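You operate a simulated robot arm through the tools that you are given. There is no shell and no other tool. Be economical: measure what you need, move in short steps, check, and stop when the job is done.

The job below is to be done with a simulated robot arm. You get a single attempt, and the scene is never put back.

TASK
Blow the pocket clean, then load and lock in the white short profile.
Fine: hold the air button till the pocket's chips are gone; stand the upright profile from the bench in the pocket, push the sliding tray in and turn the lock knob.

The check looks at the end state, three seconds after you hand in, the way a careful person would. Anything else that was tipped, shoved, dropped, spilled or broken makes it a failure.

THE ROBOT
A 6-joint arm with a two-finger parallel gripper, fixed in place. Base frame: the origin is at the foot of the arm, x ahead of it, y to its left, z up; the work surface is at about z = 0.84. Units: m, rad, N and s.
With the tool pointing down near the work surface it reaches from about 0.26 to 0.68 m from the base axis. Its first joint turns from -1.152 to 1.152 rad. Payload 2.9 kg.
The TCP is the grasp point between the finger pads, 0.03 m short of the fingertips. In the tool frame z runs along the fingers and y along their closing line. The gripper opens to 0.11 m. The fingers are 0.02 m wide and 0.01 m thick; the gripper's body (0.048 by 0.112 m) begins 0.055 m behind the TCP.
Orientation is told as [roll, pitch, yaw] about the base's x, y, z axes, in that order, counted from this pose: with the fingers straight down and closing along the base's y, the tool's x points along the base's -x, its y along +y and its z along -z.

THE INTERFACE
- The arm moves only by the tool drive_tool. Its argument "steps" is one flat list of numbers, 7 for each row, row after row: the shift along the base's x, y, z in units of 250 mm (1.0 is 250 mm), then the turn, a rotation vector about the base's x, y, z in units of 90 degrees (1.0 is 90 degrees), then the gripper command, from -1 (shut) to 1 (fully open), values between in proportion. In form: [dx, dy, dz, ax, ay, az, claw, dx, dy, dz, ax, ay, az, claw, ...]. A call has 1 to 8 rows; each row is the pose to reach, as a shift and turn from the pose commanded when the call began. A call with a number of a shift or a turn outside -1 to 1 is refused whole. Each row takes 0.2 s and may step no farther than 0.05 m and 0.15 rad from the row before; otherwise, or with a gripper value out of range, the whole call is refused. A pose out of reach is approached as far as the arm can. The call stops where the force on the tool passes 50 N (or 10 N more than at its start, if that is more) or the arm is blocked; 0.2 s more then pass. The fingers move at their own pace (about 0.108 m/s each) and stop on an object; they squeeze with about 41 N. The grip force told is the motor's: it shows also when the fingers shut on nothing. Time passes only in rows, and 0.2 s behind the last, so rows that repeat a pose let the fingers close. The reply holds the time, the measured pose of the TCP, the force on the tool along the base axes, the opening and the grip force, in the units named above and with some noise, and new pictures: "pictures" is both (left out), scene, wrist or none.
- Cameras (640 x 400 px; columns grow to the right, rows downward): "scene" is fixed at [0.0618, 0.4178, 1.3978]; the picture's right is [-0.89, -0.46, 0.00], its down [-0.20, 0.39, -0.90] and it looks along [0.41, -0.80, -0.44] (base axes); focal length 351 px, centre (320, 200). "wrist" rides on the gripper at [-0.036, 0, -0.057] in the tool frame; the picture's right is [0.00, -1.00, 0.00], its down [0.97, 0.00, -0.24] and it looks along [0.24, 0.00, 0.97] (tool axes); focal length 218 px, centre (320, 200). There is no depth. A picture from a camera that has moved, and an enlarged one, comes with that camera's place and axes in the base frame and with its lens.
- inspect(camera, box): a new picture of the part [left, top, right, bottom] of that camera's present view, enlarged. The clock stands still meanwhile.
- job_done(): hands the job in; it is judged then, once.

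Work in short steps. Places have to be worked out from the pictures, the camera data and where the tool is seen: move nearer, look again, correct. Check each grasp and each placing, and mend what went wrong. You have 120 turns and 170 pictures in all, those below and enlarged ones among them. Open the gripper and draw the arm clear of the work before you hand the job in, unless the task says otherwise; then end with one line.

The tools are called after "Emit:" by a JSON object that holds its "fn" and its "kwargs". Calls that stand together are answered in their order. drive_tool: Moves the arm, as the interface text tells. Its arguments: {"type":"object","properties":{"steps":{"type":"array"},"pictures":{"type":"string","enum":["both","scene","wrist","none"]}},"required":["steps"]} The other tools are called the same way: inspect (camera, box) takes an enlarged picture of a part of a camera's view; job_done () hands the job in.

At the start:

```text
time: 0.0
position: [0.3036, -0.1899, 1.2328]
tcp_rot: [-0.002, -0.001, 0.0]
contact_force: [0.1, -0.5, 0.9]
finger_gap: 0.1101
grip_force: 0.1
```

scene: 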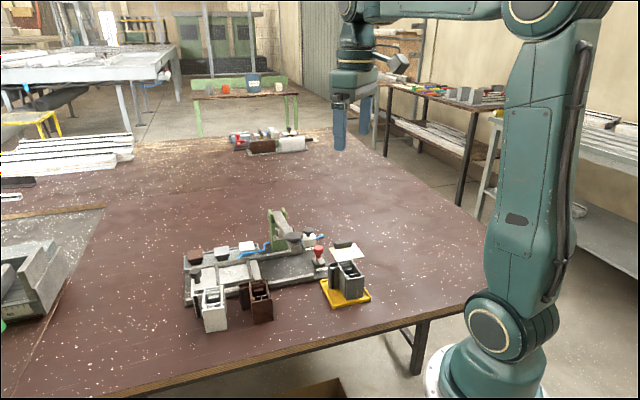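
wrist: 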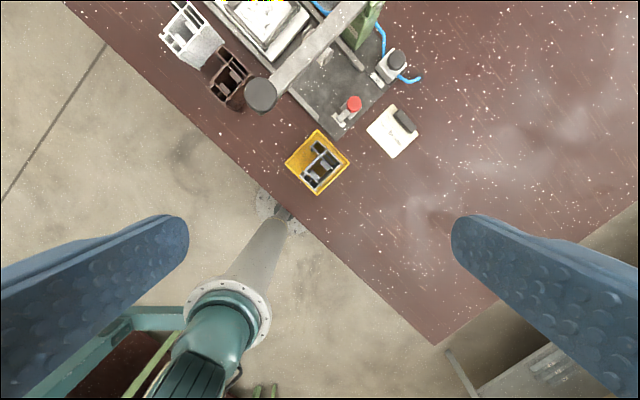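

I'll look closely at the fixture area in both views first.

Emit:
{"fn": "inspect", "kwargs": {"camera": "scene", "box": [170, 190, 390, 340]}}

Emit:
{"fn": "inspect", "kwargs": {"camera": "wrist", "box": [150, 0, 450, 200]}}

```text
2.67 times, centred on (280, 265) of scene
camera zoom: at [0.0618, 0.4178, 1.3978], right [-0.89, -0.46, 0.0], down [-0.2, 0.39, -0.9], along [0.41, -0.8, -0.44], focal length 935 px, centre (427, 27)
```

zoom: 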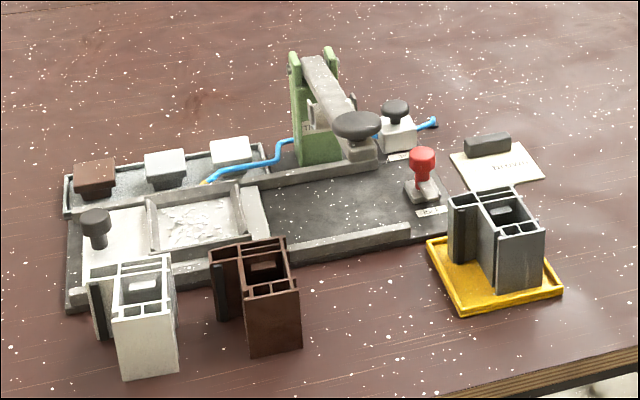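

```text
2.00 times, centred on (300, 100) of wrist
camera zoom: at [0.3407, -0.1891, 1.2891], right [0.0, -1.0, 0.0], down [-0.97, 0.0, 0.24], along [-0.24, 0.0, -0.97], focal length 436 px, centre (360, 400)
```

zoom: 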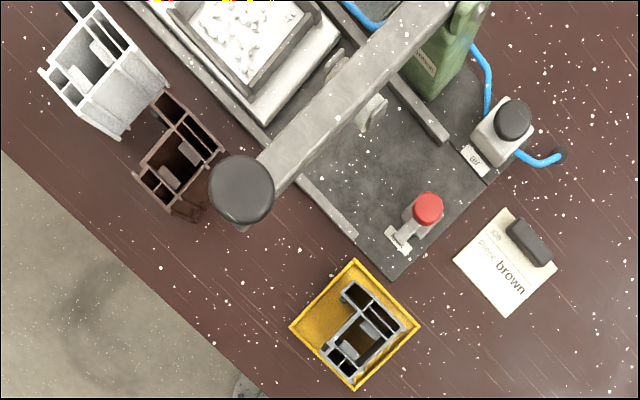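

The fixture sits about x 0.4–0.55, y −0.25–0, rotated. There are labels and a note to read, so I'll move the wrist camera above it.

Emit:
{"fn": "drive_tool", "kwargs": {"steps": [0.16, 0.03, 0, 0, 0, 0, 1, 0.32, 0.06, 0, 0, 0, 0, 1, 0.48, 0.09, 0, 0, 0, 0, 1, 0.64, 0.12, 0, 0, 0, 0, 1, 0.8, 0.16, 0, 0, 0, 0, 1, 0.92, 0.2, 0, 0, 0, 0, 1], "pictures": "wrist"}}

```text
time: 1.4
position: [0.535, -0.139, 1.2317]
tcp_rot: [0.0, -0.002, 0.0]
contact_force: [0.0, 0.1, -0.3]
finger_gap: 0.11
grip_force: 0.0
camera wrist: at [0.5712, -0.1384, 1.2888], right [0.0, -1.0, 0.0], down [-0.97, 0.0, 0.24], along [-0.24, 0.0, -0.97], focal length 218 px, centre (320, 200)
```

wrist: 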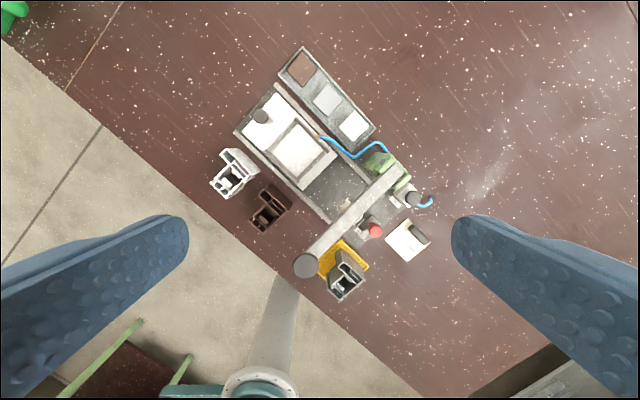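

Emit:
{"fn": "inspect", "kwargs": {"camera": "wrist", "box": [205, 40, 365, 140]}}

Emit:
{"fn": "inspect", "kwargs": {"camera": "wrist", "box": [205, 120, 365, 220]}}

Emit:
{"fn": "inspect", "kwargs": {"camera": "wrist", "box": [290, 170, 450, 270]}}

```text
4.00 times, centred on (285, 90) of wrist
camera zoom: at [0.5712, -0.1384, 1.2888], right [0.0, -1.0, 0.0], down [-0.97, 0.0, 0.24], along [-0.24, 0.0, -0.97], focal length 873 px, centre (460, 640)
```

zoom: 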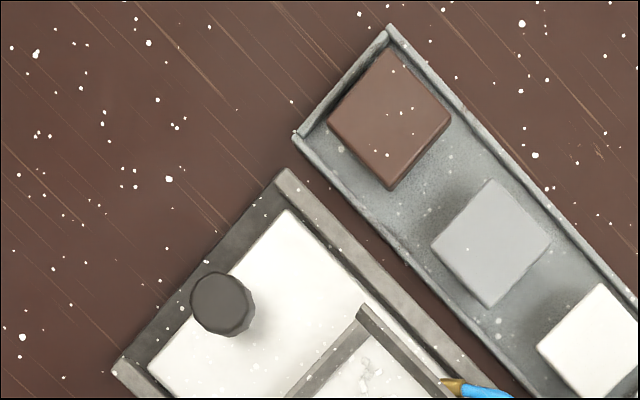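

```text
4.00 times, centred on (285, 170) of wrist
camera zoom: at [0.5712, -0.1384, 1.2888], right [0.0, -1.0, 0.0], down [-0.97, 0.0, 0.24], along [-0.24, 0.0, -0.97], focal length 873 px, centre (460, 320)
```

zoom: 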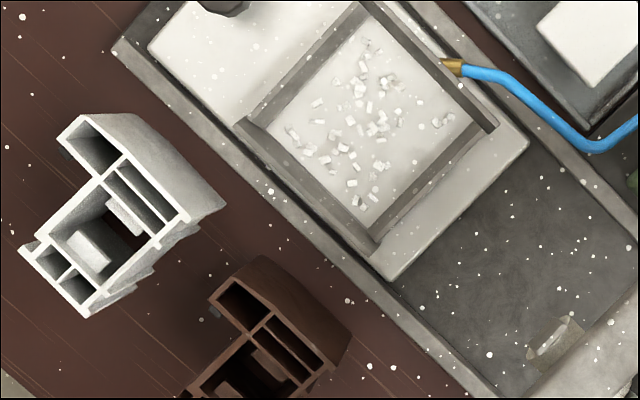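

```text
4.00 times, centred on (370, 220) of wrist
camera zoom: at [0.5712, -0.1384, 1.2888], right [0.0, -1.0, 0.0], down [-0.97, 0.0, 0.24], along [-0.24, 0.0, -0.97], focal length 873 px, centre (120, 120)
```

zoom: 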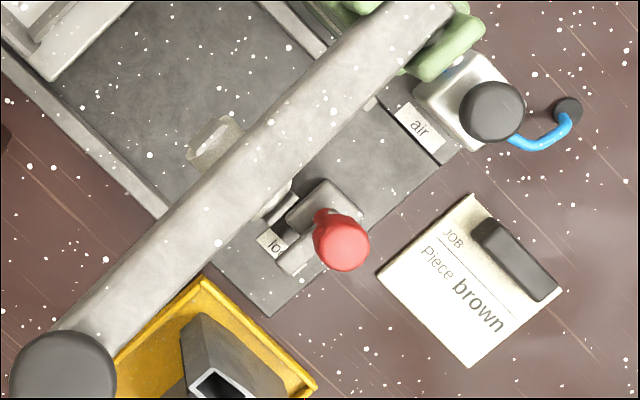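

The labels read "air" (black button) and "lock" (red knob). The job card on the bench says "brown", but your instruction says white, so I follow yours. I judge the air button top to be at about (0.474, −0.313, 0.889); next I go above it with closed fingers at yaw 45°.

Emit:
{"fn": "drive_tool", "kwargs": {"steps": [-0.0325, -0.089, -0.02, 0, 0, 0.0625, -1, -0.065, -0.178, -0.06, 0, 0, 0.125, -1, -0.0975, -0.267, -0.14, 0, 0, 0.1875, -1, -0.13, -0.356, -0.24, 0, 0, 0.25, -1, -0.1625, -0.445, -0.36, 0, 0, 0.3125, -1, -0.195, -0.534, -0.48, 0, 0, 0.375, -1, -0.2275, -0.623, -0.6, 0, 0, 0.4375, -1, -0.26, -0.712, -0.72, 0, 0, 0.5, -1]}}

```text
time: 3.2
position: [0.4684, -0.3183, 1.0532]
tcp_rot: [0.0, 0.002, 0.787]
contact_force: [-0.9, -0.9, -0.5]
finger_gap: 0.0003
grip_force: 37.3
camera wrist: at [0.4942, -0.292, 1.1089], right [0.71, -0.71, 0.0], down [-0.69, -0.69, 0.24], along [-0.17, -0.17, -0.97], focal length 218 px, centre (320, 200)
```

scene: 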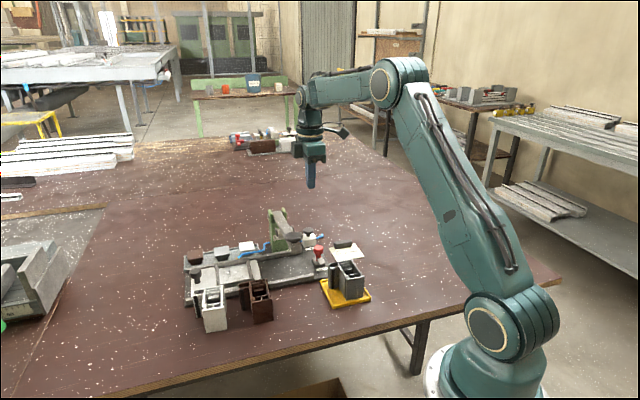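
wrist: 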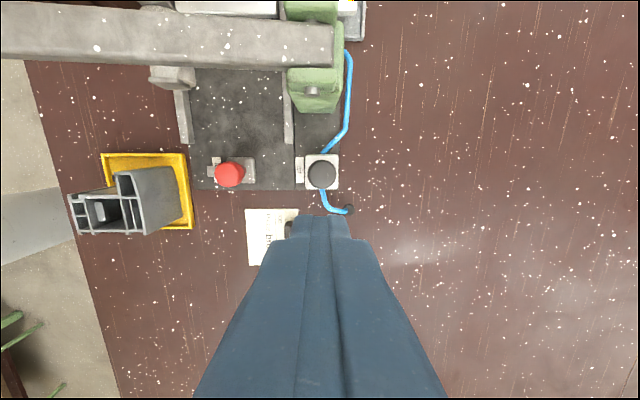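

The fixture is aligned with the view at yaw 45°, and the button is confirmed at (0.4755, −0.312). I descend to just above it.

Emit:
{"fn": "drive_tool", "kwargs": {"steps": [0.018, 0.016, -0.16, 0, 0, 0, -1, 0.018, 0.016, -0.32, 0, 0, 0, -1, 0.018, 0.016, -0.46, 0, 0, 0, -1, 0.018, 0.016, -0.5, 0, 0, 0, -1]}}

Emit:
{"fn": "inspect", "kwargs": {"camera": "scene", "box": [180, 190, 380, 315]}}

```text
time: 4.2
position: [0.4758, -0.3128, 0.927]
tcp_rot: [-0.002, 0.0, 0.786]
contact_force: [-0.8, 0.3, 0.3]
finger_gap: 0.0
grip_force: 37.6
camera wrist: at [0.4998, -0.2869, 0.9839], right [0.71, -0.71, 0.0], down [-0.69, -0.69, 0.24], along [-0.17, -0.17, -0.97], focal length 218 px, centre (320, 200)
```

scene: 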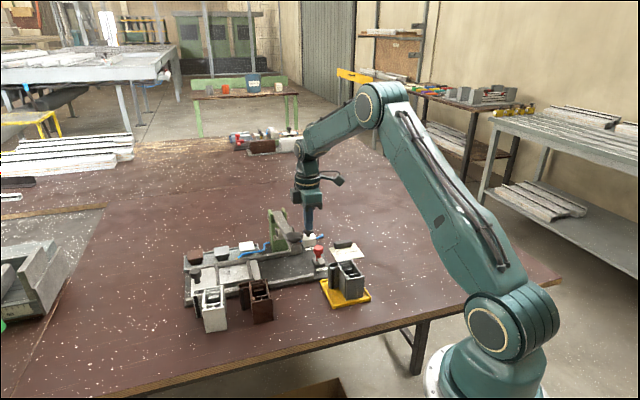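
wrist: 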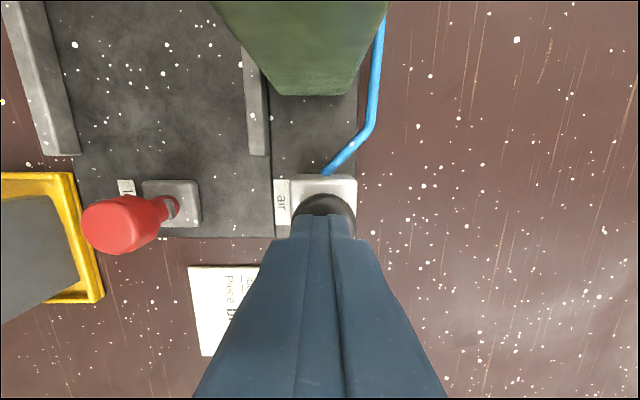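

```text
3.20 times, centred on (280, 252) of scene
camera zoom: at [0.0618, 0.4178, 1.3978], right [-0.89, -0.46, 0.0], down [-0.2, 0.39, -0.9], along [0.41, -0.8, -0.44], focal length 1122 px, centre (448, 32)
```

zoom: 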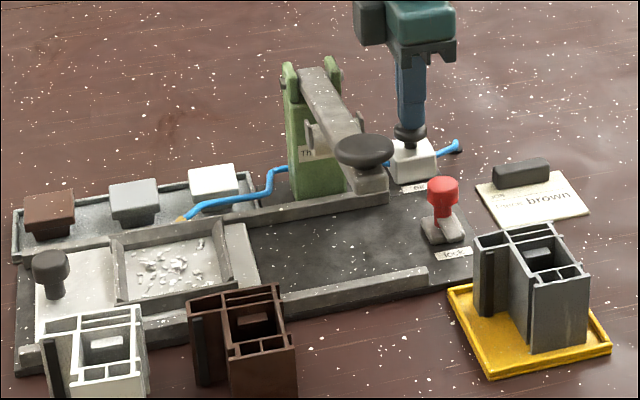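

The tips are right over the button. I press down in small steps and see where contact starts.

Emit:
{"fn": "drive_tool", "kwargs": {"steps": [0, 0, -0.012, 0, 0, 0, -1, 0, 0, -0.024, 0, 0, 0, -1, 0, 0, -0.036, 0, 0, 0, -1, 0, 0, -0.048, 0, 0, 0, -1, 0, 0, -0.048, 0, 0, 0, -1], "pictures": "none"}}

Emit:
{"fn": "inspect", "kwargs": {"camera": "scene", "box": [180, 190, 380, 315]}}

```text
time: 5.4
position: [0.4757, -0.3133, 0.9174]
tcp_rot: [-0.002, 0.001, 0.786]
contact_force: [-4.9, 4.7, 14.6]
finger_gap: 0.0
grip_force: 37.8
```

```text
3.20 times, centred on (280, 252) of scene
camera zoom: at [0.0615, 0.418, 1.3977], right [-0.89, -0.46, 0.0], down [-0.2, 0.39, -0.9], along [0.41, -0.8, -0.44], focal length 1122 px, centre (448, 32)
```

zoom: 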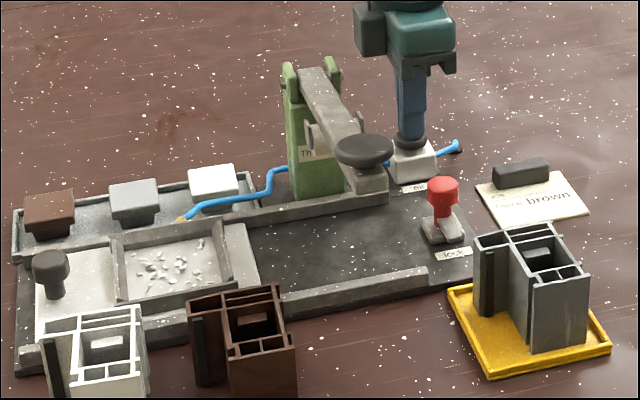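

The button is going down with 15 N of contact. I press slightly deeper and hold.

Emit:
{"fn": "drive_tool", "kwargs": {"steps": [0, 0, -0.008, 0, 0, 0, -1, 0, 0, -0.008, 0, 0, 0, -1, 0, 0, -0.008, 0, 0, 0, -1, 0, 0, -0.008, 0, 0, 0, -1, 0, 0, -0.008, 0, 0, 0, -1, 0, 0, -0.008, 0, 0, 0, -1, 0, 0, -0.008, 0, 0, 0, -1, 0, 0, -0.008, 0, 0, 0, -1], "pictures": "none"}}

Emit:
{"fn": "inspect", "kwargs": {"camera": "scene", "box": [180, 230, 340, 330]}}

```text
time: 7.2
position: [0.4743, -0.3143, 0.9158]
tcp_rot: [-0.004, -0.002, 0.784]
contact_force: [-9.1, 10.5, 31.6]
finger_gap: 0.0
grip_force: 38.3
```

```text
4.00 times, centred on (260, 280) of scene
camera zoom: at [0.0611, 0.4183, 1.3976], right [-0.89, -0.46, 0.0], down [-0.2, 0.39, -0.9], along [0.41, -0.8, -0.44], focal length 1402 px, centre (560, -120)
```

zoom: 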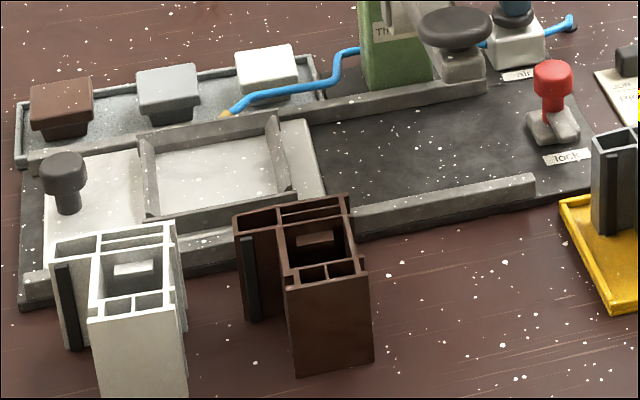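

The visible chips have gone. I hold a little longer in case some are hidden behind the near wall, then rise.

Emit:
{"fn": "drive_tool", "kwargs": {"steps": [0, 0, 0, 0, 0, 0, -1, 0, 0, 0, 0, 0, 0, -1, 0, 0, 0, 0, 0, 0, -1, 0, 0, 0, 0, 0, 0, -1, 0, 0, 0, 0, 0, 0, -1, 0, 0, 0, 0, 0, 0, -1], "pictures": "none"}}

Emit:
{"fn": "drive_tool", "kwargs": {"steps": [0, 0, 0.1, 0, 0, 0, -1, 0, 0, 0.28, 0, 0, 0, -1, 0, 0, 0.46, 0, 0, 0, -1, 0, 0, 0.64, 0, 0, 0, -1, 0, 0, 0.8, 0, 0, 0, -1], "pictures": "none"}}

```text
time: 8.6
position: [0.4752, -0.3131, 0.9163]
tcp_rot: [-0.004, -0.002, 0.783]
contact_force: [-7.8, 8.7, 31.3]
finger_gap: 0.0002
grip_force: 38.0
```

```text
time: 9.8
position: [0.4752, -0.314, 1.114]
tcp_rot: [0.002, 0.0, 0.786]
contact_force: [-0.1, 0.0, 0.2]
finger_gap: 0.0001
grip_force: 37.7
```

I move over the pocket and white profile, opening the fingers, to check the pocket and measure the profile.

Emit:
{"fn": "drive_tool", "kwargs": {"steps": [0.06, 0.16, 0, 0, 0, 0, 1, 0.12, 0.32, 0, 0, 0, 0, 1, 0.19, 0.48, 0, 0, 0, 0, 1, 0.25, 0.64, 0, 0, 0, 0, 1, 0.32, 0.8, 0, 0, 0, 0, 1, 0.38, 0.96, 0, 0, 0, 0, 1], "pictures": "none"}}

Emit:
{"fn": "drive_tool", "kwargs": {"steps": [0, 0.1, 0, 0, 0, 0, 1, 0, 0.2, 0, 0, 0, 0, 1], "pictures": "wrist"}}

```text
time: 11.2
position: [0.5693, -0.0729, 1.1155]
tcp_rot: [0.001, 0.0, 0.784]
contact_force: [-0.3, -0.4, 0.5]
finger_gap: 0.1102
grip_force: 0.0
```

```text
time: 11.8
position: [0.5687, -0.024, 1.1136]
tcp_rot: [0.0, -0.001, 0.786]
contact_force: [0.0, -0.3, 0.0]
finger_gap: 0.11
grip_force: 0.0
camera wrist: at [0.5942, 0.0025, 1.1702], right [0.71, -0.71, 0.0], down [-0.69, -0.69, 0.24], along [-0.17, -0.17, -0.97], focal length 218 px, centre (320, 200)
```

wrist: 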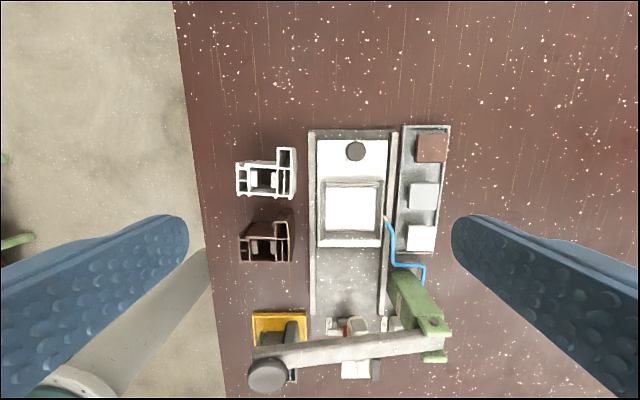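

Emit:
{"fn": "inspect", "kwargs": {"camera": "wrist", "box": [300, 120, 428, 200]}}

Emit:
{"fn": "inspect", "kwargs": {"camera": "wrist", "box": [300, 175, 428, 255]}}

Emit:
{"fn": "inspect", "kwargs": {"camera": "wrist", "box": [205, 130, 333, 210]}}

```text
5.00 times, centred on (364, 160) of wrist
camera zoom: at [0.5942, 0.0025, 1.1702], right [0.71, -0.71, 0.0], down [-0.69, -0.69, 0.24], along [-0.17, -0.17, -0.97], focal length 1091 px, centre (100, 400)
```

zoom: 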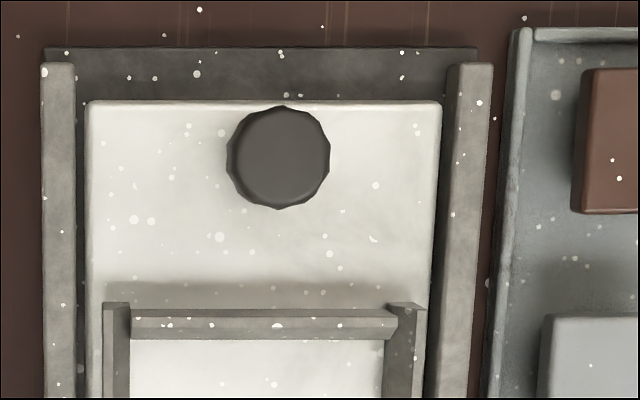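

```text
5.00 times, centred on (364, 215) of wrist
camera zoom: at [0.5942, 0.0025, 1.1702], right [0.71, -0.71, 0.0], down [-0.69, -0.69, 0.24], along [-0.17, -0.17, -0.97], focal length 1091 px, centre (100, 125)
```

zoom: 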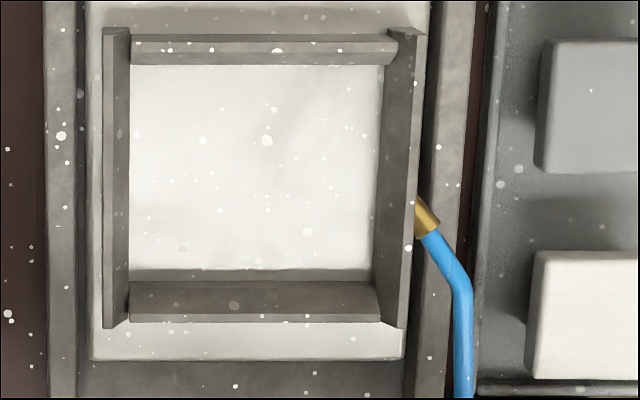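

```text
5.00 times, centred on (269, 170) of wrist
camera zoom: at [0.5942, 0.0025, 1.1702], right [0.71, -0.71, 0.0], down [-0.69, -0.69, 0.24], along [-0.17, -0.17, -0.97], focal length 1091 px, centre (575, 350)
```

zoom: 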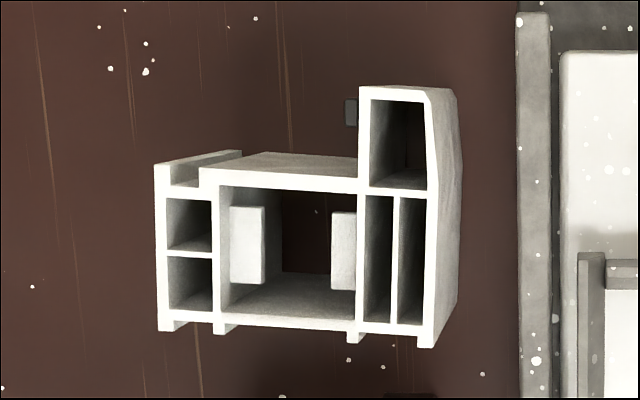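

The pocket is clean (the remaining specks are sawdust, seen on everything alike). The white profile is about 0.071 × 0.065 m with its top near z 0.895, centred near (0.515, 0.026), and lines up with yaw 45° to within a few degrees. I go above it with a 0.09 m opening.

Emit:
{"fn": "drive_tool", "kwargs": {"steps": [-0.07, 0.066, -0.1, 0, 0, 0, 0.636, -0.14, 0.132, -0.24, 0, 0, 0, 0.636, -0.216, 0.198, -0.38, 0, 0, 0, 0.636, -0.216, 0.198, -0.5, 0, 0, 0, 0.636]}}

Emit:
{"fn": "inspect", "kwargs": {"camera": "scene", "box": [160, 215, 320, 335]}}

```text
time: 12.8
position: [0.5153, 0.0261, 0.9881]
tcp_rot: [0.0, 0.0, 0.784]
contact_force: [-0.4, -0.9, -0.7]
finger_gap: 0.09
grip_force: 0.0
camera wrist: at [0.5403, 0.0519, 1.044], right [0.71, -0.71, 0.0], down [-0.69, -0.69, 0.24], along [-0.17, -0.17, -0.97], focal length 218 px, centre (320, 200)
```

scene: 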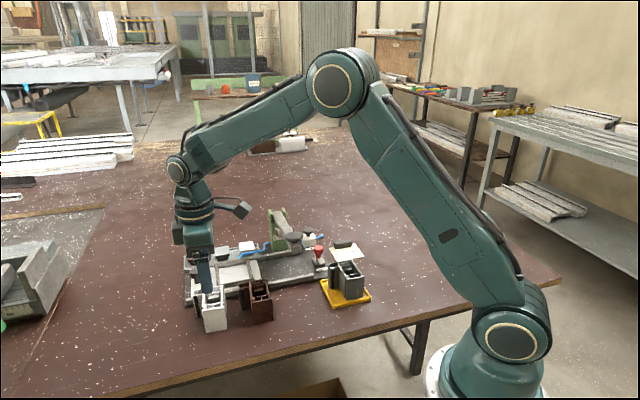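
wrist: 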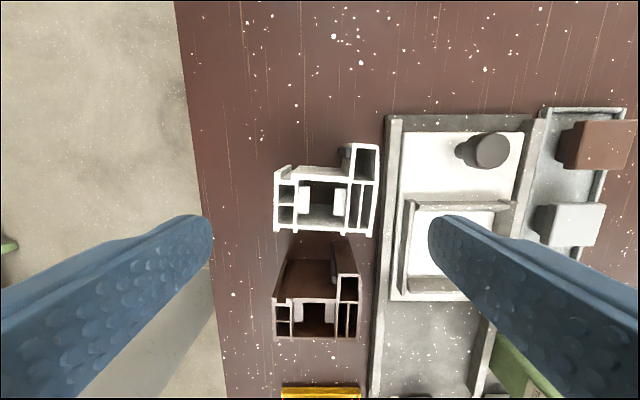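

```text
3.33 times, centred on (240, 275) of scene
camera zoom: at [0.0618, 0.4178, 1.3978], right [-0.89, -0.46, 0.0], down [-0.2, 0.39, -0.9], along [0.41, -0.8, -0.44], focal length 1168 px, centre (587, -50)
```

zoom: 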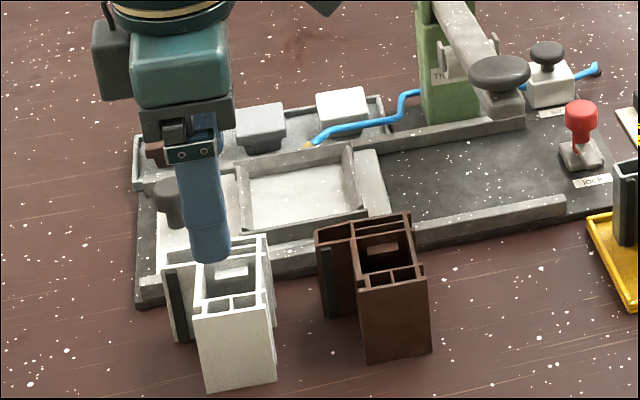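

The profile is between the fingers. I zoom in to measure centring and rotation.

Emit:
{"fn": "inspect", "kwargs": {"camera": "wrist", "box": [256, 135, 400, 245]}}

```text
3.64 times, centred on (328, 190) of wrist
camera zoom: at [0.5403, 0.0519, 1.044], right [0.71, -0.71, 0.0], down [-0.69, -0.69, 0.24], along [-0.17, -0.17, -0.97], focal length 794 px, centre (291, 236)
```

zoom: 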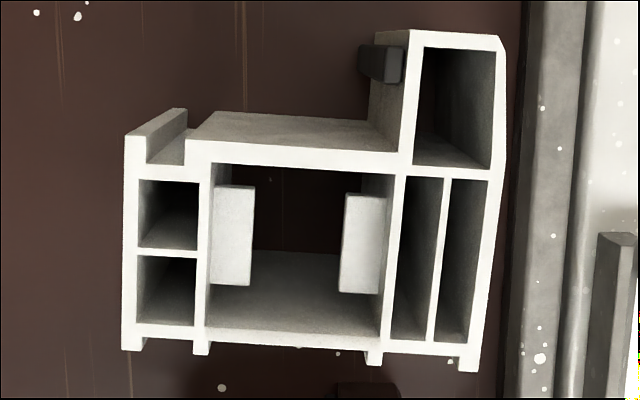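

The profile's centre is about 2 mm to the right and it is turned about −3°. I match that, descend to TCP z ≈ 0.900 and close.

Emit:
{"fn": "drive_tool", "kwargs": {"steps": [0.006, -0.006, -0.1, 0, 0, -0.033, 0.636, 0.006, -0.006, -0.2, 0, 0, -0.033, 0.636, 0.006, -0.006, -0.3, 0, 0, -0.033, 0.636, 0.006, -0.006, -0.356, 0, 0, -0.033, 0.636, 0.006, -0.006, -0.356, 0, 0, -0.033, 0.636]}}

Emit:
{"fn": "inspect", "kwargs": {"camera": "scene", "box": [160, 235, 320, 335]}}

```text
time: 14.0
position: [0.5175, 0.0238, 0.9001]
tcp_rot: [0.0, 0.001, 0.735]
contact_force: [1.0, 0.4, 0.0]
finger_gap: 0.0899
grip_force: 0.0
camera wrist: at [0.5434, 0.0487, 0.9558], right [0.67, -0.74, 0.0], down [-0.72, -0.65, 0.24], along [-0.18, -0.16, -0.97], focal length 218 px, centre (320, 200)
```

scene: 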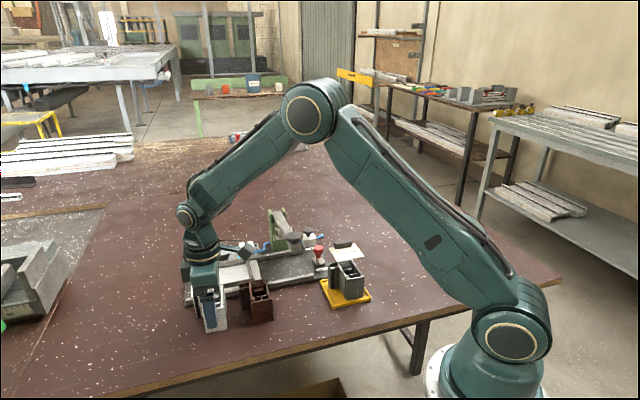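
wrist: 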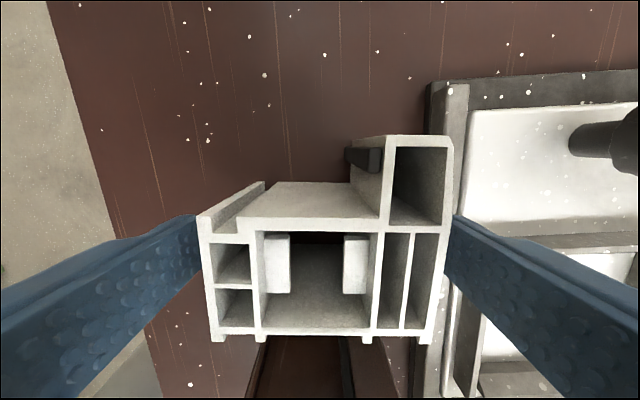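

```text
4.00 times, centred on (240, 285) of scene
camera zoom: at [0.0618, 0.4178, 1.3978], right [-0.89, -0.46, 0.0], down [-0.2, 0.39, -0.9], along [0.41, -0.8, -0.44], focal length 1402 px, centre (640, -140)
```

zoom: 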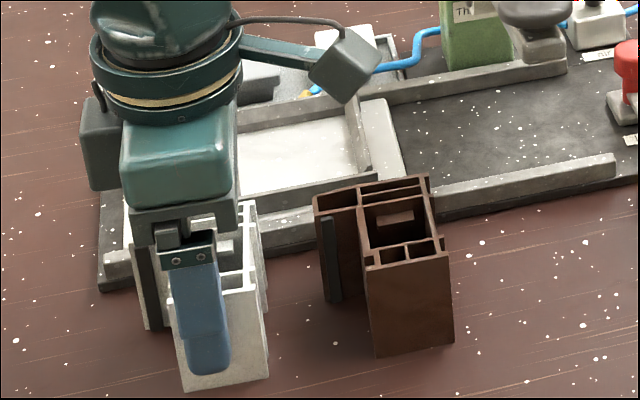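

The fingers straddle the profile well. I raise about 6 mm so the tips will stay above the pocket walls later, then close.

Emit:
{"fn": "drive_tool", "kwargs": {"steps": [0, 0, 0.026, 0, 0, 0, 0.636, 0, 0, 0.026, 0, 0, 0, 0, 0, 0, 0.026, 0, 0, 0, -1, 0, 0, 0.026, 0, 0, 0, -1, 0, 0, 0.026, 0, 0, 0, -1], "pictures": "wrist"}}

```text
time: 15.2
position: [0.517, 0.0248, 0.9059]
tcp_rot: [0.0, 0.0, 0.732]
contact_force: [-0.2, -1.7, 0.8]
finger_gap: 0.0688
grip_force: 41.3
camera wrist: at [0.5431, 0.049, 0.9625], right [0.67, -0.74, 0.0], down [-0.72, -0.65, 0.24], along [-0.18, -0.16, -0.97], focal length 218 px, centre (320, 200)
```

wrist: 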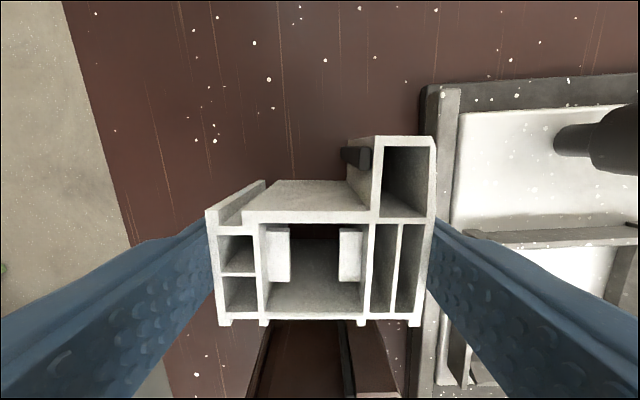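

Gripped (gap 0.0688 m). I lift and carry it above the pocket, turning back to 45°.

Emit:
{"fn": "drive_tool", "kwargs": {"steps": [0, 0, 0.12, 0, 0, 0, -1, 0, 0, 0.28, 0, 0, 0.01, -1, 0, 0, 0.36, 0, 0, 0.034, -1, 0.05, -0.15, 0.36, 0, 0, 0.034, -1, 0.1, -0.3, 0.36, 0, 0, 0.034, -1, 0.169, -0.487, 0.36, 0, 0, 0.034, -1, 0.169, -0.487, 0.36, 0, 0, 0.034, -1]}}

Emit:
{"fn": "inspect", "kwargs": {"camera": "scene", "box": [160, 215, 320, 315]}}

```text
time: 16.8
position: [0.5584, -0.0981, 0.9964]
tcp_rot: [0.001, 0.0, 0.788]
contact_force: [-0.4, -0.3, 0.2]
finger_gap: 0.069
grip_force: 40.9
camera wrist: at [0.5837, -0.0713, 1.0528], right [0.71, -0.71, 0.0], down [-0.68, -0.69, 0.24], along [-0.17, -0.17, -0.97], focal length 218 px, centre (320, 200)
```

scene: 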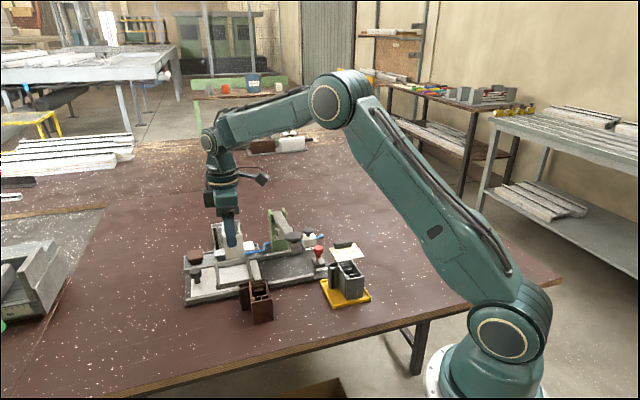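
wrist: 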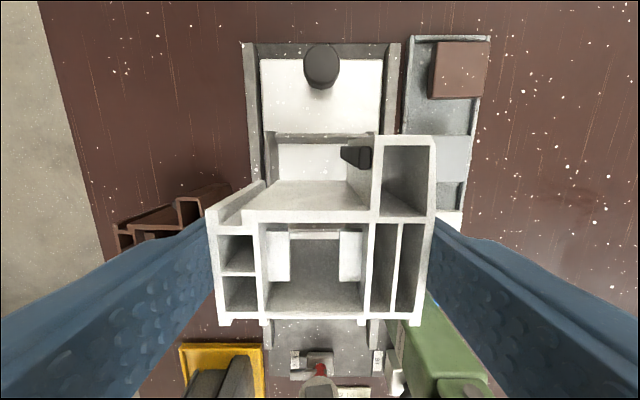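

```text
4.00 times, centred on (240, 265) of scene
camera zoom: at [0.0618, 0.4178, 1.3978], right [-0.89, -0.46, 0.0], down [-0.2, 0.39, -0.9], along [0.41, -0.8, -0.44], focal length 1402 px, centre (640, -60)
```

zoom: 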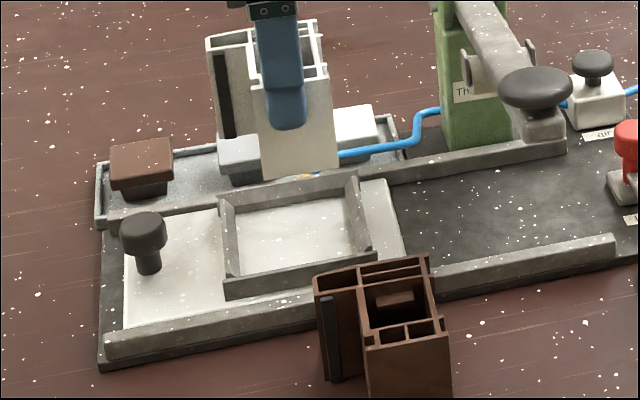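

I zoom on the pocket's visible edges for parallax against the earlier view.

Emit:
{"fn": "inspect", "kwargs": {"camera": "wrist", "box": [240, 100, 400, 200]}}

Emit:
{"fn": "inspect", "kwargs": {"camera": "wrist", "box": [200, 120, 440, 340]}}

```text
4.00 times, centred on (320, 150) of wrist
camera zoom: at [0.5837, -0.0713, 1.0528], right [0.71, -0.71, 0.0], down [-0.68, -0.69, 0.24], along [-0.17, -0.17, -0.97], focal length 873 px, centre (320, 400)
```

zoom: 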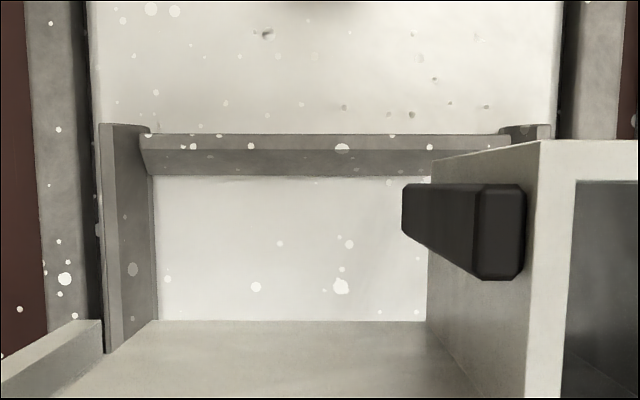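

```text
1.82 times, centred on (320, 230) of wrist
camera zoom: at [0.5837, -0.0713, 1.0528], right [0.71, -0.71, 0.0], down [-0.68, -0.69, 0.24], along [-0.17, -0.17, -0.97], focal length 397 px, centre (320, 146)
```

zoom: 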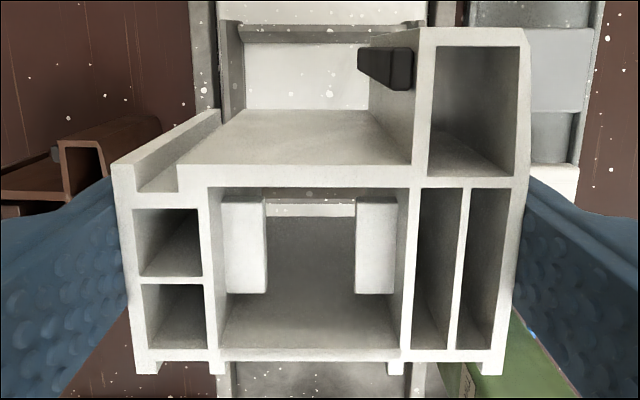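

Pocket floor from parallax: z ≈ 0.859, centre (r, p) ≈ (0.4645, −0.330), about 0.075 × 0.069, with sloped lead-ins. The profile needs about +2 mm along the push axis; I lower it to just above the walls and look.

Emit:
{"fn": "drive_tool", "kwargs": {"steps": [-0.006, -0.006, -0.06, 0, 0, 0, -1, -0.006, -0.006, -0.13, 0, 0, 0, -1, -0.006, -0.006, -0.2, 0, 0, 0, -1], "pictures": "wrist"}}

Emit:
{"fn": "inspect", "kwargs": {"camera": "scene", "box": [170, 215, 298, 295]}}

Emit:
{"fn": "inspect", "kwargs": {"camera": "wrist", "box": [220, 80, 420, 205]}}

```text
time: 17.6
position: [0.5578, -0.0983, 0.946]
tcp_rot: [-0.002, 0.0, 0.788]
contact_force: [-0.2, -0.8, -0.7]
finger_gap: 0.069
grip_force: 41.7
camera wrist: at [0.5831, -0.0723, 1.0026], right [0.71, -0.71, 0.0], down [-0.69, -0.69, 0.24], along [-0.17, -0.17, -0.97], focal length 218 px, centre (320, 200)
```

wrist: 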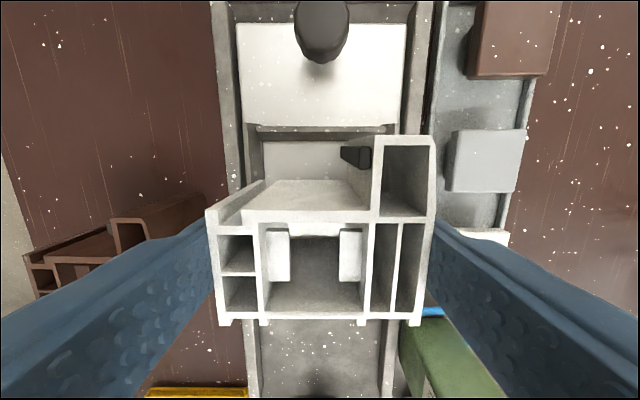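

```text
5.00 times, centred on (234, 255) of scene
camera zoom: at [0.0618, 0.4178, 1.3978], right [-0.89, -0.46, 0.0], down [-0.2, 0.39, -0.9], along [0.41, -0.8, -0.44], focal length 1753 px, centre (750, -75)
```

zoom: 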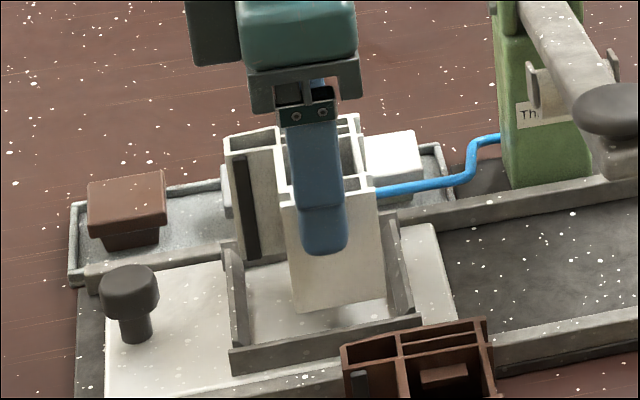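

```text
3.20 times, centred on (320, 142) of wrist
camera zoom: at [0.5831, -0.0723, 1.0026], right [0.71, -0.71, 0.0], down [-0.69, -0.69, 0.24], along [-0.17, -0.17, -0.97], focal length 698 px, centre (320, 384)
```

zoom: 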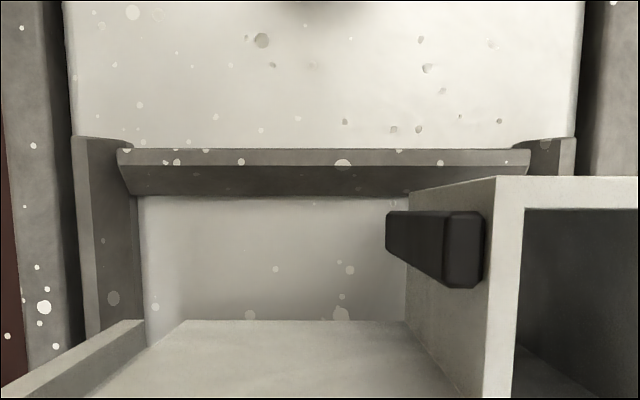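

Lateral centring is good, and the front-to-back margin suggests another ~1 mm forward. I lower slowly into the pocket, watching the force.

Emit:
{"fn": "drive_tool", "kwargs": {"steps": [-0.004, -0.004, -0.02, 0, 0, 0, -1, -0.004, -0.004, -0.036, 0, 0, 0, -1, -0.004, -0.004, -0.052, 0, 0, 0, -1, -0.004, -0.004, -0.064, 0, 0, 0, -1, -0.004, -0.004, -0.072, 0, 0, 0, -1], "pictures": "wrist"}}

Emit:
{"fn": "inspect", "kwargs": {"camera": "scene", "box": [170, 215, 298, 295]}}

```text
time: 18.8
position: [0.5568, -0.1004, 0.9281]
tcp_rot: [-0.001, -0.001, 0.786]
contact_force: [-0.8, 0.0, -0.5]
finger_gap: 0.0689
grip_force: 41.6
camera wrist: at [0.5815, -0.074, 0.9847], right [0.71, -0.71, 0.0], down [-0.69, -0.69, 0.24], along [-0.17, -0.17, -0.97], focal length 218 px, centre (320, 200)
```

wrist: 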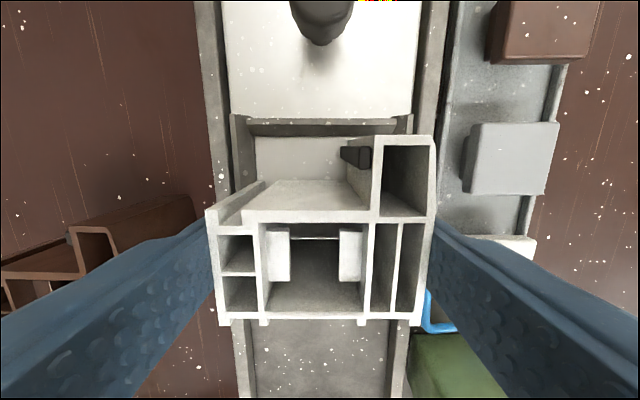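

```text
5.00 times, centred on (234, 255) of scene
camera zoom: at [0.0618, 0.4178, 1.3978], right [-0.89, -0.46, 0.0], down [-0.2, 0.39, -0.9], along [0.41, -0.8, -0.44], focal length 1753 px, centre (750, -75)
```

zoom: 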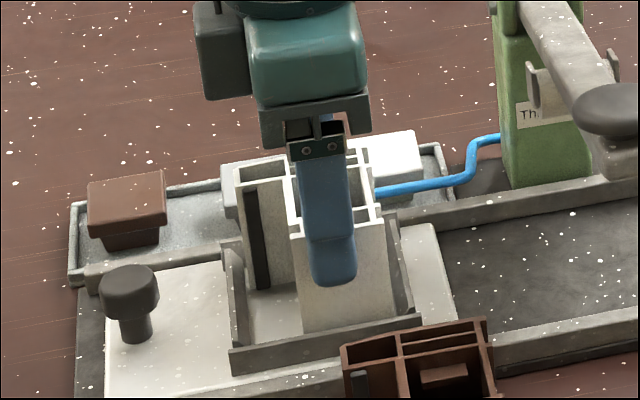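

It's inside the walls with no contact yet. I keep lowering in 1 mm steps until it seats.

Emit:
{"fn": "drive_tool", "kwargs": {"steps": [0, 0, -0.004, 0, 0, 0, -1, 0, 0, -0.008, 0, 0, 0, -1, 0, 0, -0.012, 0, 0, 0, -1, 0, 0, -0.016, 0, 0, 0, -1], "pictures": "none"}}

Emit:
{"fn": "inspect", "kwargs": {"camera": "scene", "box": [170, 215, 298, 295]}}

Emit:
{"fn": "inspect", "kwargs": {"camera": "wrist", "box": [200, 100, 440, 250]}}

```text
time: 19.8
position: [0.5564, -0.1002, 0.9255]
tcp_rot: [0.0, 0.0, 0.786]
contact_force: [-2.3, 0.8, 5.7]
finger_gap: 0.069
grip_force: 41.6
```

```text
5.00 times, centred on (234, 255) of scene
camera zoom: at [0.0616, 0.4178, 1.3978], right [-0.89, -0.46, 0.0], down [-0.2, 0.39, -0.9], along [0.41, -0.8, -0.44], focal length 1753 px, centre (750, -75)
```

zoom: 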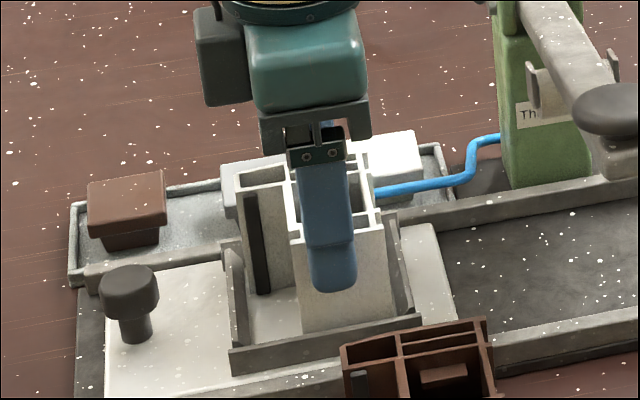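

```text
2.67 times, centred on (320, 175) of wrist
camera zoom: at [0.5818, -0.0739, 0.9814], right [0.71, -0.71, 0.0], down [-0.69, -0.69, 0.24], along [-0.17, -0.17, -0.97], focal length 582 px, centre (320, 267)
```

zoom: 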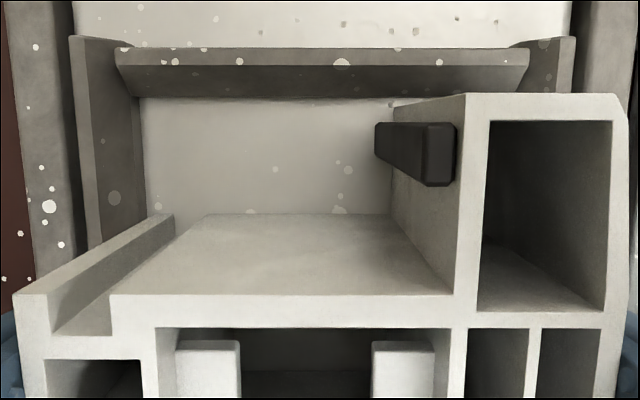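

Contact at TCP z 0.9255, which matches the floor height, so it is seated. I release and rise.

Emit:
{"fn": "drive_tool", "kwargs": {"steps": [0, 0, 0.006, 0, 0, 0, 0.5, 0, 0, 0.006, 0, 0, 0, 0.64, 0, 0, 0.006, 0, 0, 0, 0.64, 0, 0, 0.12, 0, 0, 0, 0.64, 0, 0, 0.3, 0, 0, 0, 0.64, 0, 0, 0.48, 0, 0, 0, 0.64, 0, 0, 0.6, 0, 0, 0, 0.64], "pictures": "wrist"}}

Emit:
{"fn": "inspect", "kwargs": {"camera": "scene", "box": [170, 215, 298, 295]}}

Emit:
{"fn": "inspect", "kwargs": {"camera": "wrist", "box": [240, 100, 400, 300]}}

```text
time: 21.4
position: [0.5567, -0.0998, 1.0743]
tcp_rot: [0.0, 0.0, 0.787]
contact_force: [0.4, 0.0, -0.4]
finger_gap: 0.0903
grip_force: 0.1
camera wrist: at [0.5815, -0.0737, 1.1313], right [0.71, -0.71, 0.0], down [-0.69, -0.69, 0.24], along [-0.17, -0.17, -0.97], focal length 218 px, centre (320, 200)
```

wrist: 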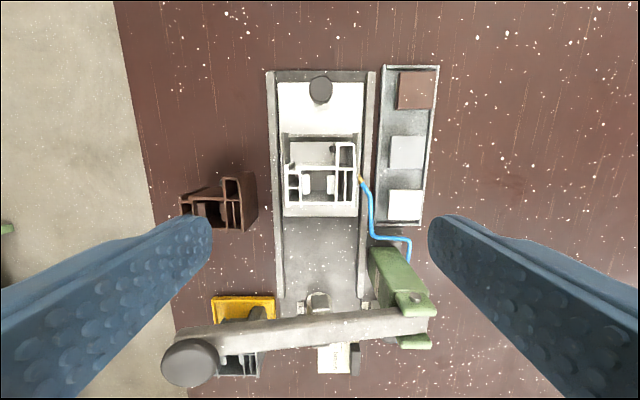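

```text
5.00 times, centred on (234, 255) of scene
camera zoom: at [0.0618, 0.4178, 1.3978], right [-0.89, -0.46, 0.0], down [-0.2, 0.39, -0.9], along [0.41, -0.8, -0.44], focal length 1753 px, centre (750, -75)
```

zoom: 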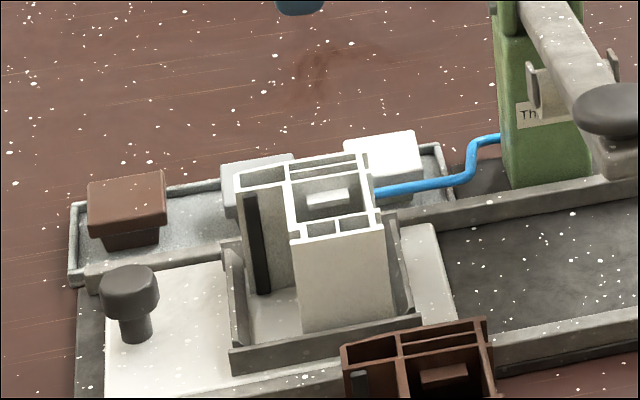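

```text
2.00 times, centred on (320, 200) of wrist
camera zoom: at [0.5815, -0.0737, 1.1313], right [0.71, -0.71, 0.0], down [-0.69, -0.69, 0.24], along [-0.17, -0.17, -0.97], focal length 436 px, centre (320, 200)
```

zoom: 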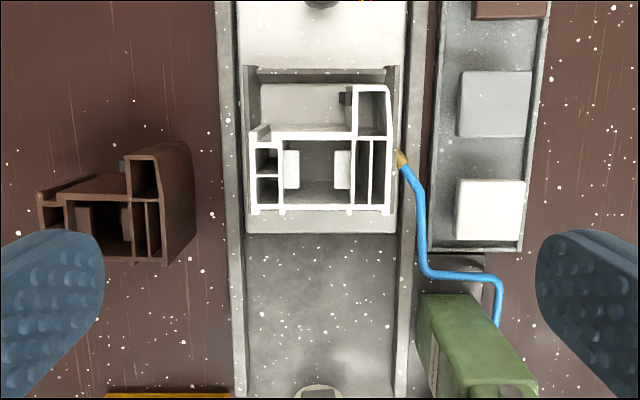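

The profile stands seated in the pocket. Before pushing the tray, I check clearance beneath the lever and the lock's form.

Emit:
{"fn": "inspect", "kwargs": {"camera": "scene", "box": [256, 200, 352, 275]}}

Emit:
{"fn": "inspect", "kwargs": {"camera": "wrist", "box": [260, 270, 440, 380]}}

```text
5.33 times, centred on (304, 238) of scene
camera zoom: at [0.0618, 0.4178, 1.3978], right [-0.89, -0.46, 0.0], down [-0.2, 0.39, -0.9], along [0.41, -0.8, -0.44], focal length 1870 px, centre (405, 0)
```

zoom: 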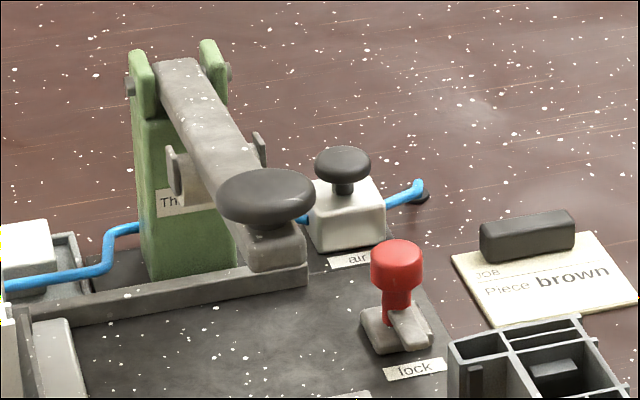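

```text
3.56 times, centred on (350, 325) of wrist
camera zoom: at [0.5815, -0.0737, 1.1313], right [0.71, -0.71, 0.0], down [-0.69, -0.69, 0.24], along [-0.17, -0.17, -0.97], focal length 776 px, centre (213, -244)
```

zoom: 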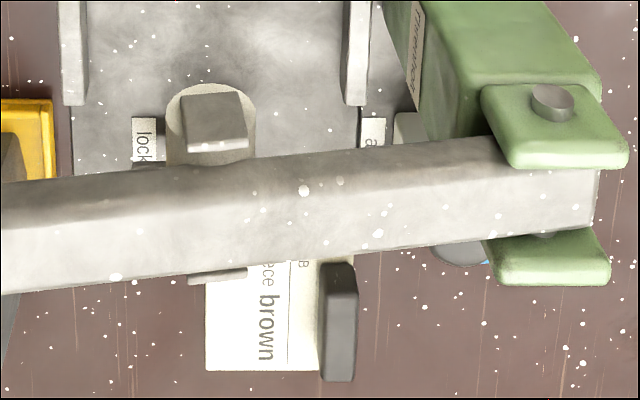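

Tab bottoms under the lever are at about z 0.95 and the profile top at about 0.918, so it will pass. The tray post is near (r, p) = (0.463, −0.412); I go above it to grip it for the push.

Emit:
{"fn": "drive_tool", "kwargs": {"steps": [0.08, 0.085, 0, 0, 0, 0, 0.3, 0.16, 0.17, -0.05, 0, 0, 0, 0.2, 0.248, 0.254, -0.15, 0, 0, 0, 0, 0.248, 0.254, -0.3, 0, 0, 0, 0, 0.248, 0.254, -0.42, 0, 0, 0, 0], "pictures": "wrist"}}

Emit:
{"fn": "inspect", "kwargs": {"camera": "scene", "box": [170, 215, 298, 295]}}

```text
time: 22.6
position: [0.6193, -0.0371, 0.9691]
tcp_rot: [-0.001, -0.001, 0.786]
contact_force: [-0.2, -0.6, -0.3]
finger_gap: 0.055
grip_force: 0.1
camera wrist: at [0.6446, -0.0111, 1.0252], right [0.71, -0.71, 0.0], down [-0.69, -0.69, 0.24], along [-0.17, -0.17, -0.97], focal length 218 px, centre (320, 200)
```

wrist: 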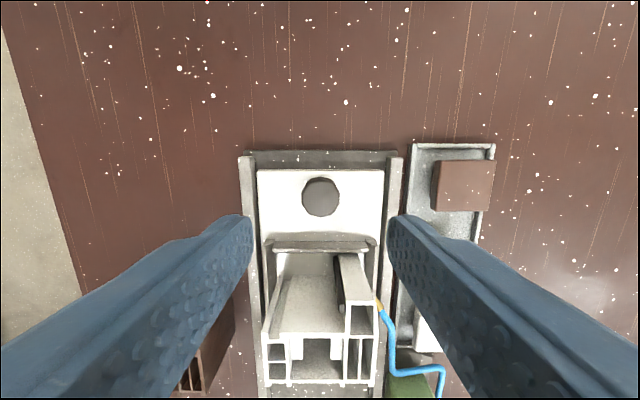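

```text
5.00 times, centred on (234, 255) of scene
camera zoom: at [0.0618, 0.4178, 1.3978], right [-0.89, -0.46, 0.0], down [-0.2, 0.39, -0.9], along [0.41, -0.8, -0.44], focal length 1753 px, centre (750, -75)
```

zoom: 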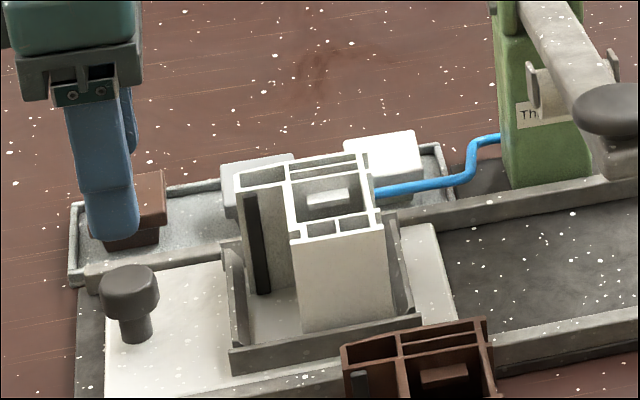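

The cap top is at z ≈ 0.886, at p ≈ −0.415. I shift 4 mm back, descend to TCP z 0.895 and grip.

Emit:
{"fn": "drive_tool", "kwargs": {"steps": [0.0105, 0.0105, -0.1, 0, 0, 0, 0, 0.0105, 0.0105, -0.2, 0, 0, 0, 0, 0.0105, 0.0105, -0.296, 0, 0, 0, 0, 0.0105, 0.0105, -0.296, 0, 0, 0, -1, 0.0105, 0.0105, -0.296, 0, 0, 0, -1, 0.0105, 0.0105, -0.296, 0, 0, 0, -1], "pictures": "wrist"}}

Emit:
{"fn": "inspect", "kwargs": {"camera": "scene", "box": [170, 215, 298, 295]}}

```text
time: 24.0
position: [0.6222, -0.0346, 0.8959]
tcp_rot: [-0.002, -0.003, 0.787]
contact_force: [8.2, -5.8, -4.7]
finger_gap: 0.0249
grip_force: 45.1
camera wrist: at [0.6472, -0.009, 0.9517], right [0.71, -0.71, 0.0], down [-0.69, -0.69, 0.24], along [-0.17, -0.17, -0.97], focal length 218 px, centre (320, 200)
```

wrist: 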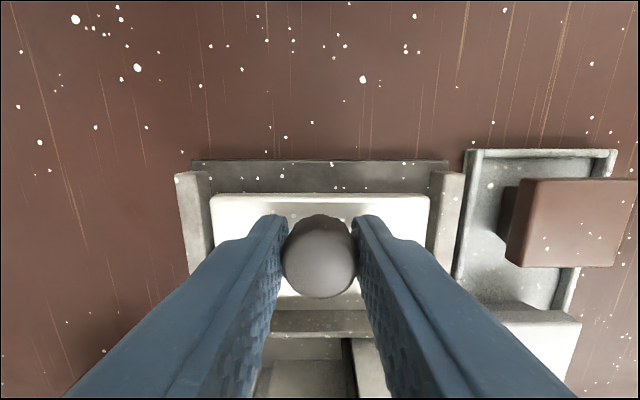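

```text
5.00 times, centred on (234, 255) of scene
camera zoom: at [0.0621, 0.4176, 1.3978], right [-0.89, -0.46, 0.0], down [-0.2, 0.39, -0.9], along [0.41, -0.8, -0.44], focal length 1753 px, centre (750, -75)
```

zoom: 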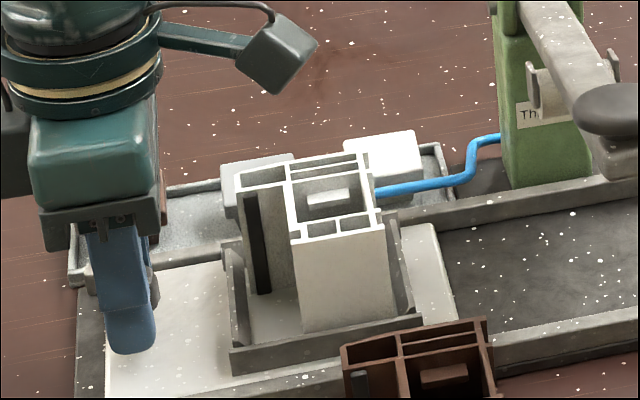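

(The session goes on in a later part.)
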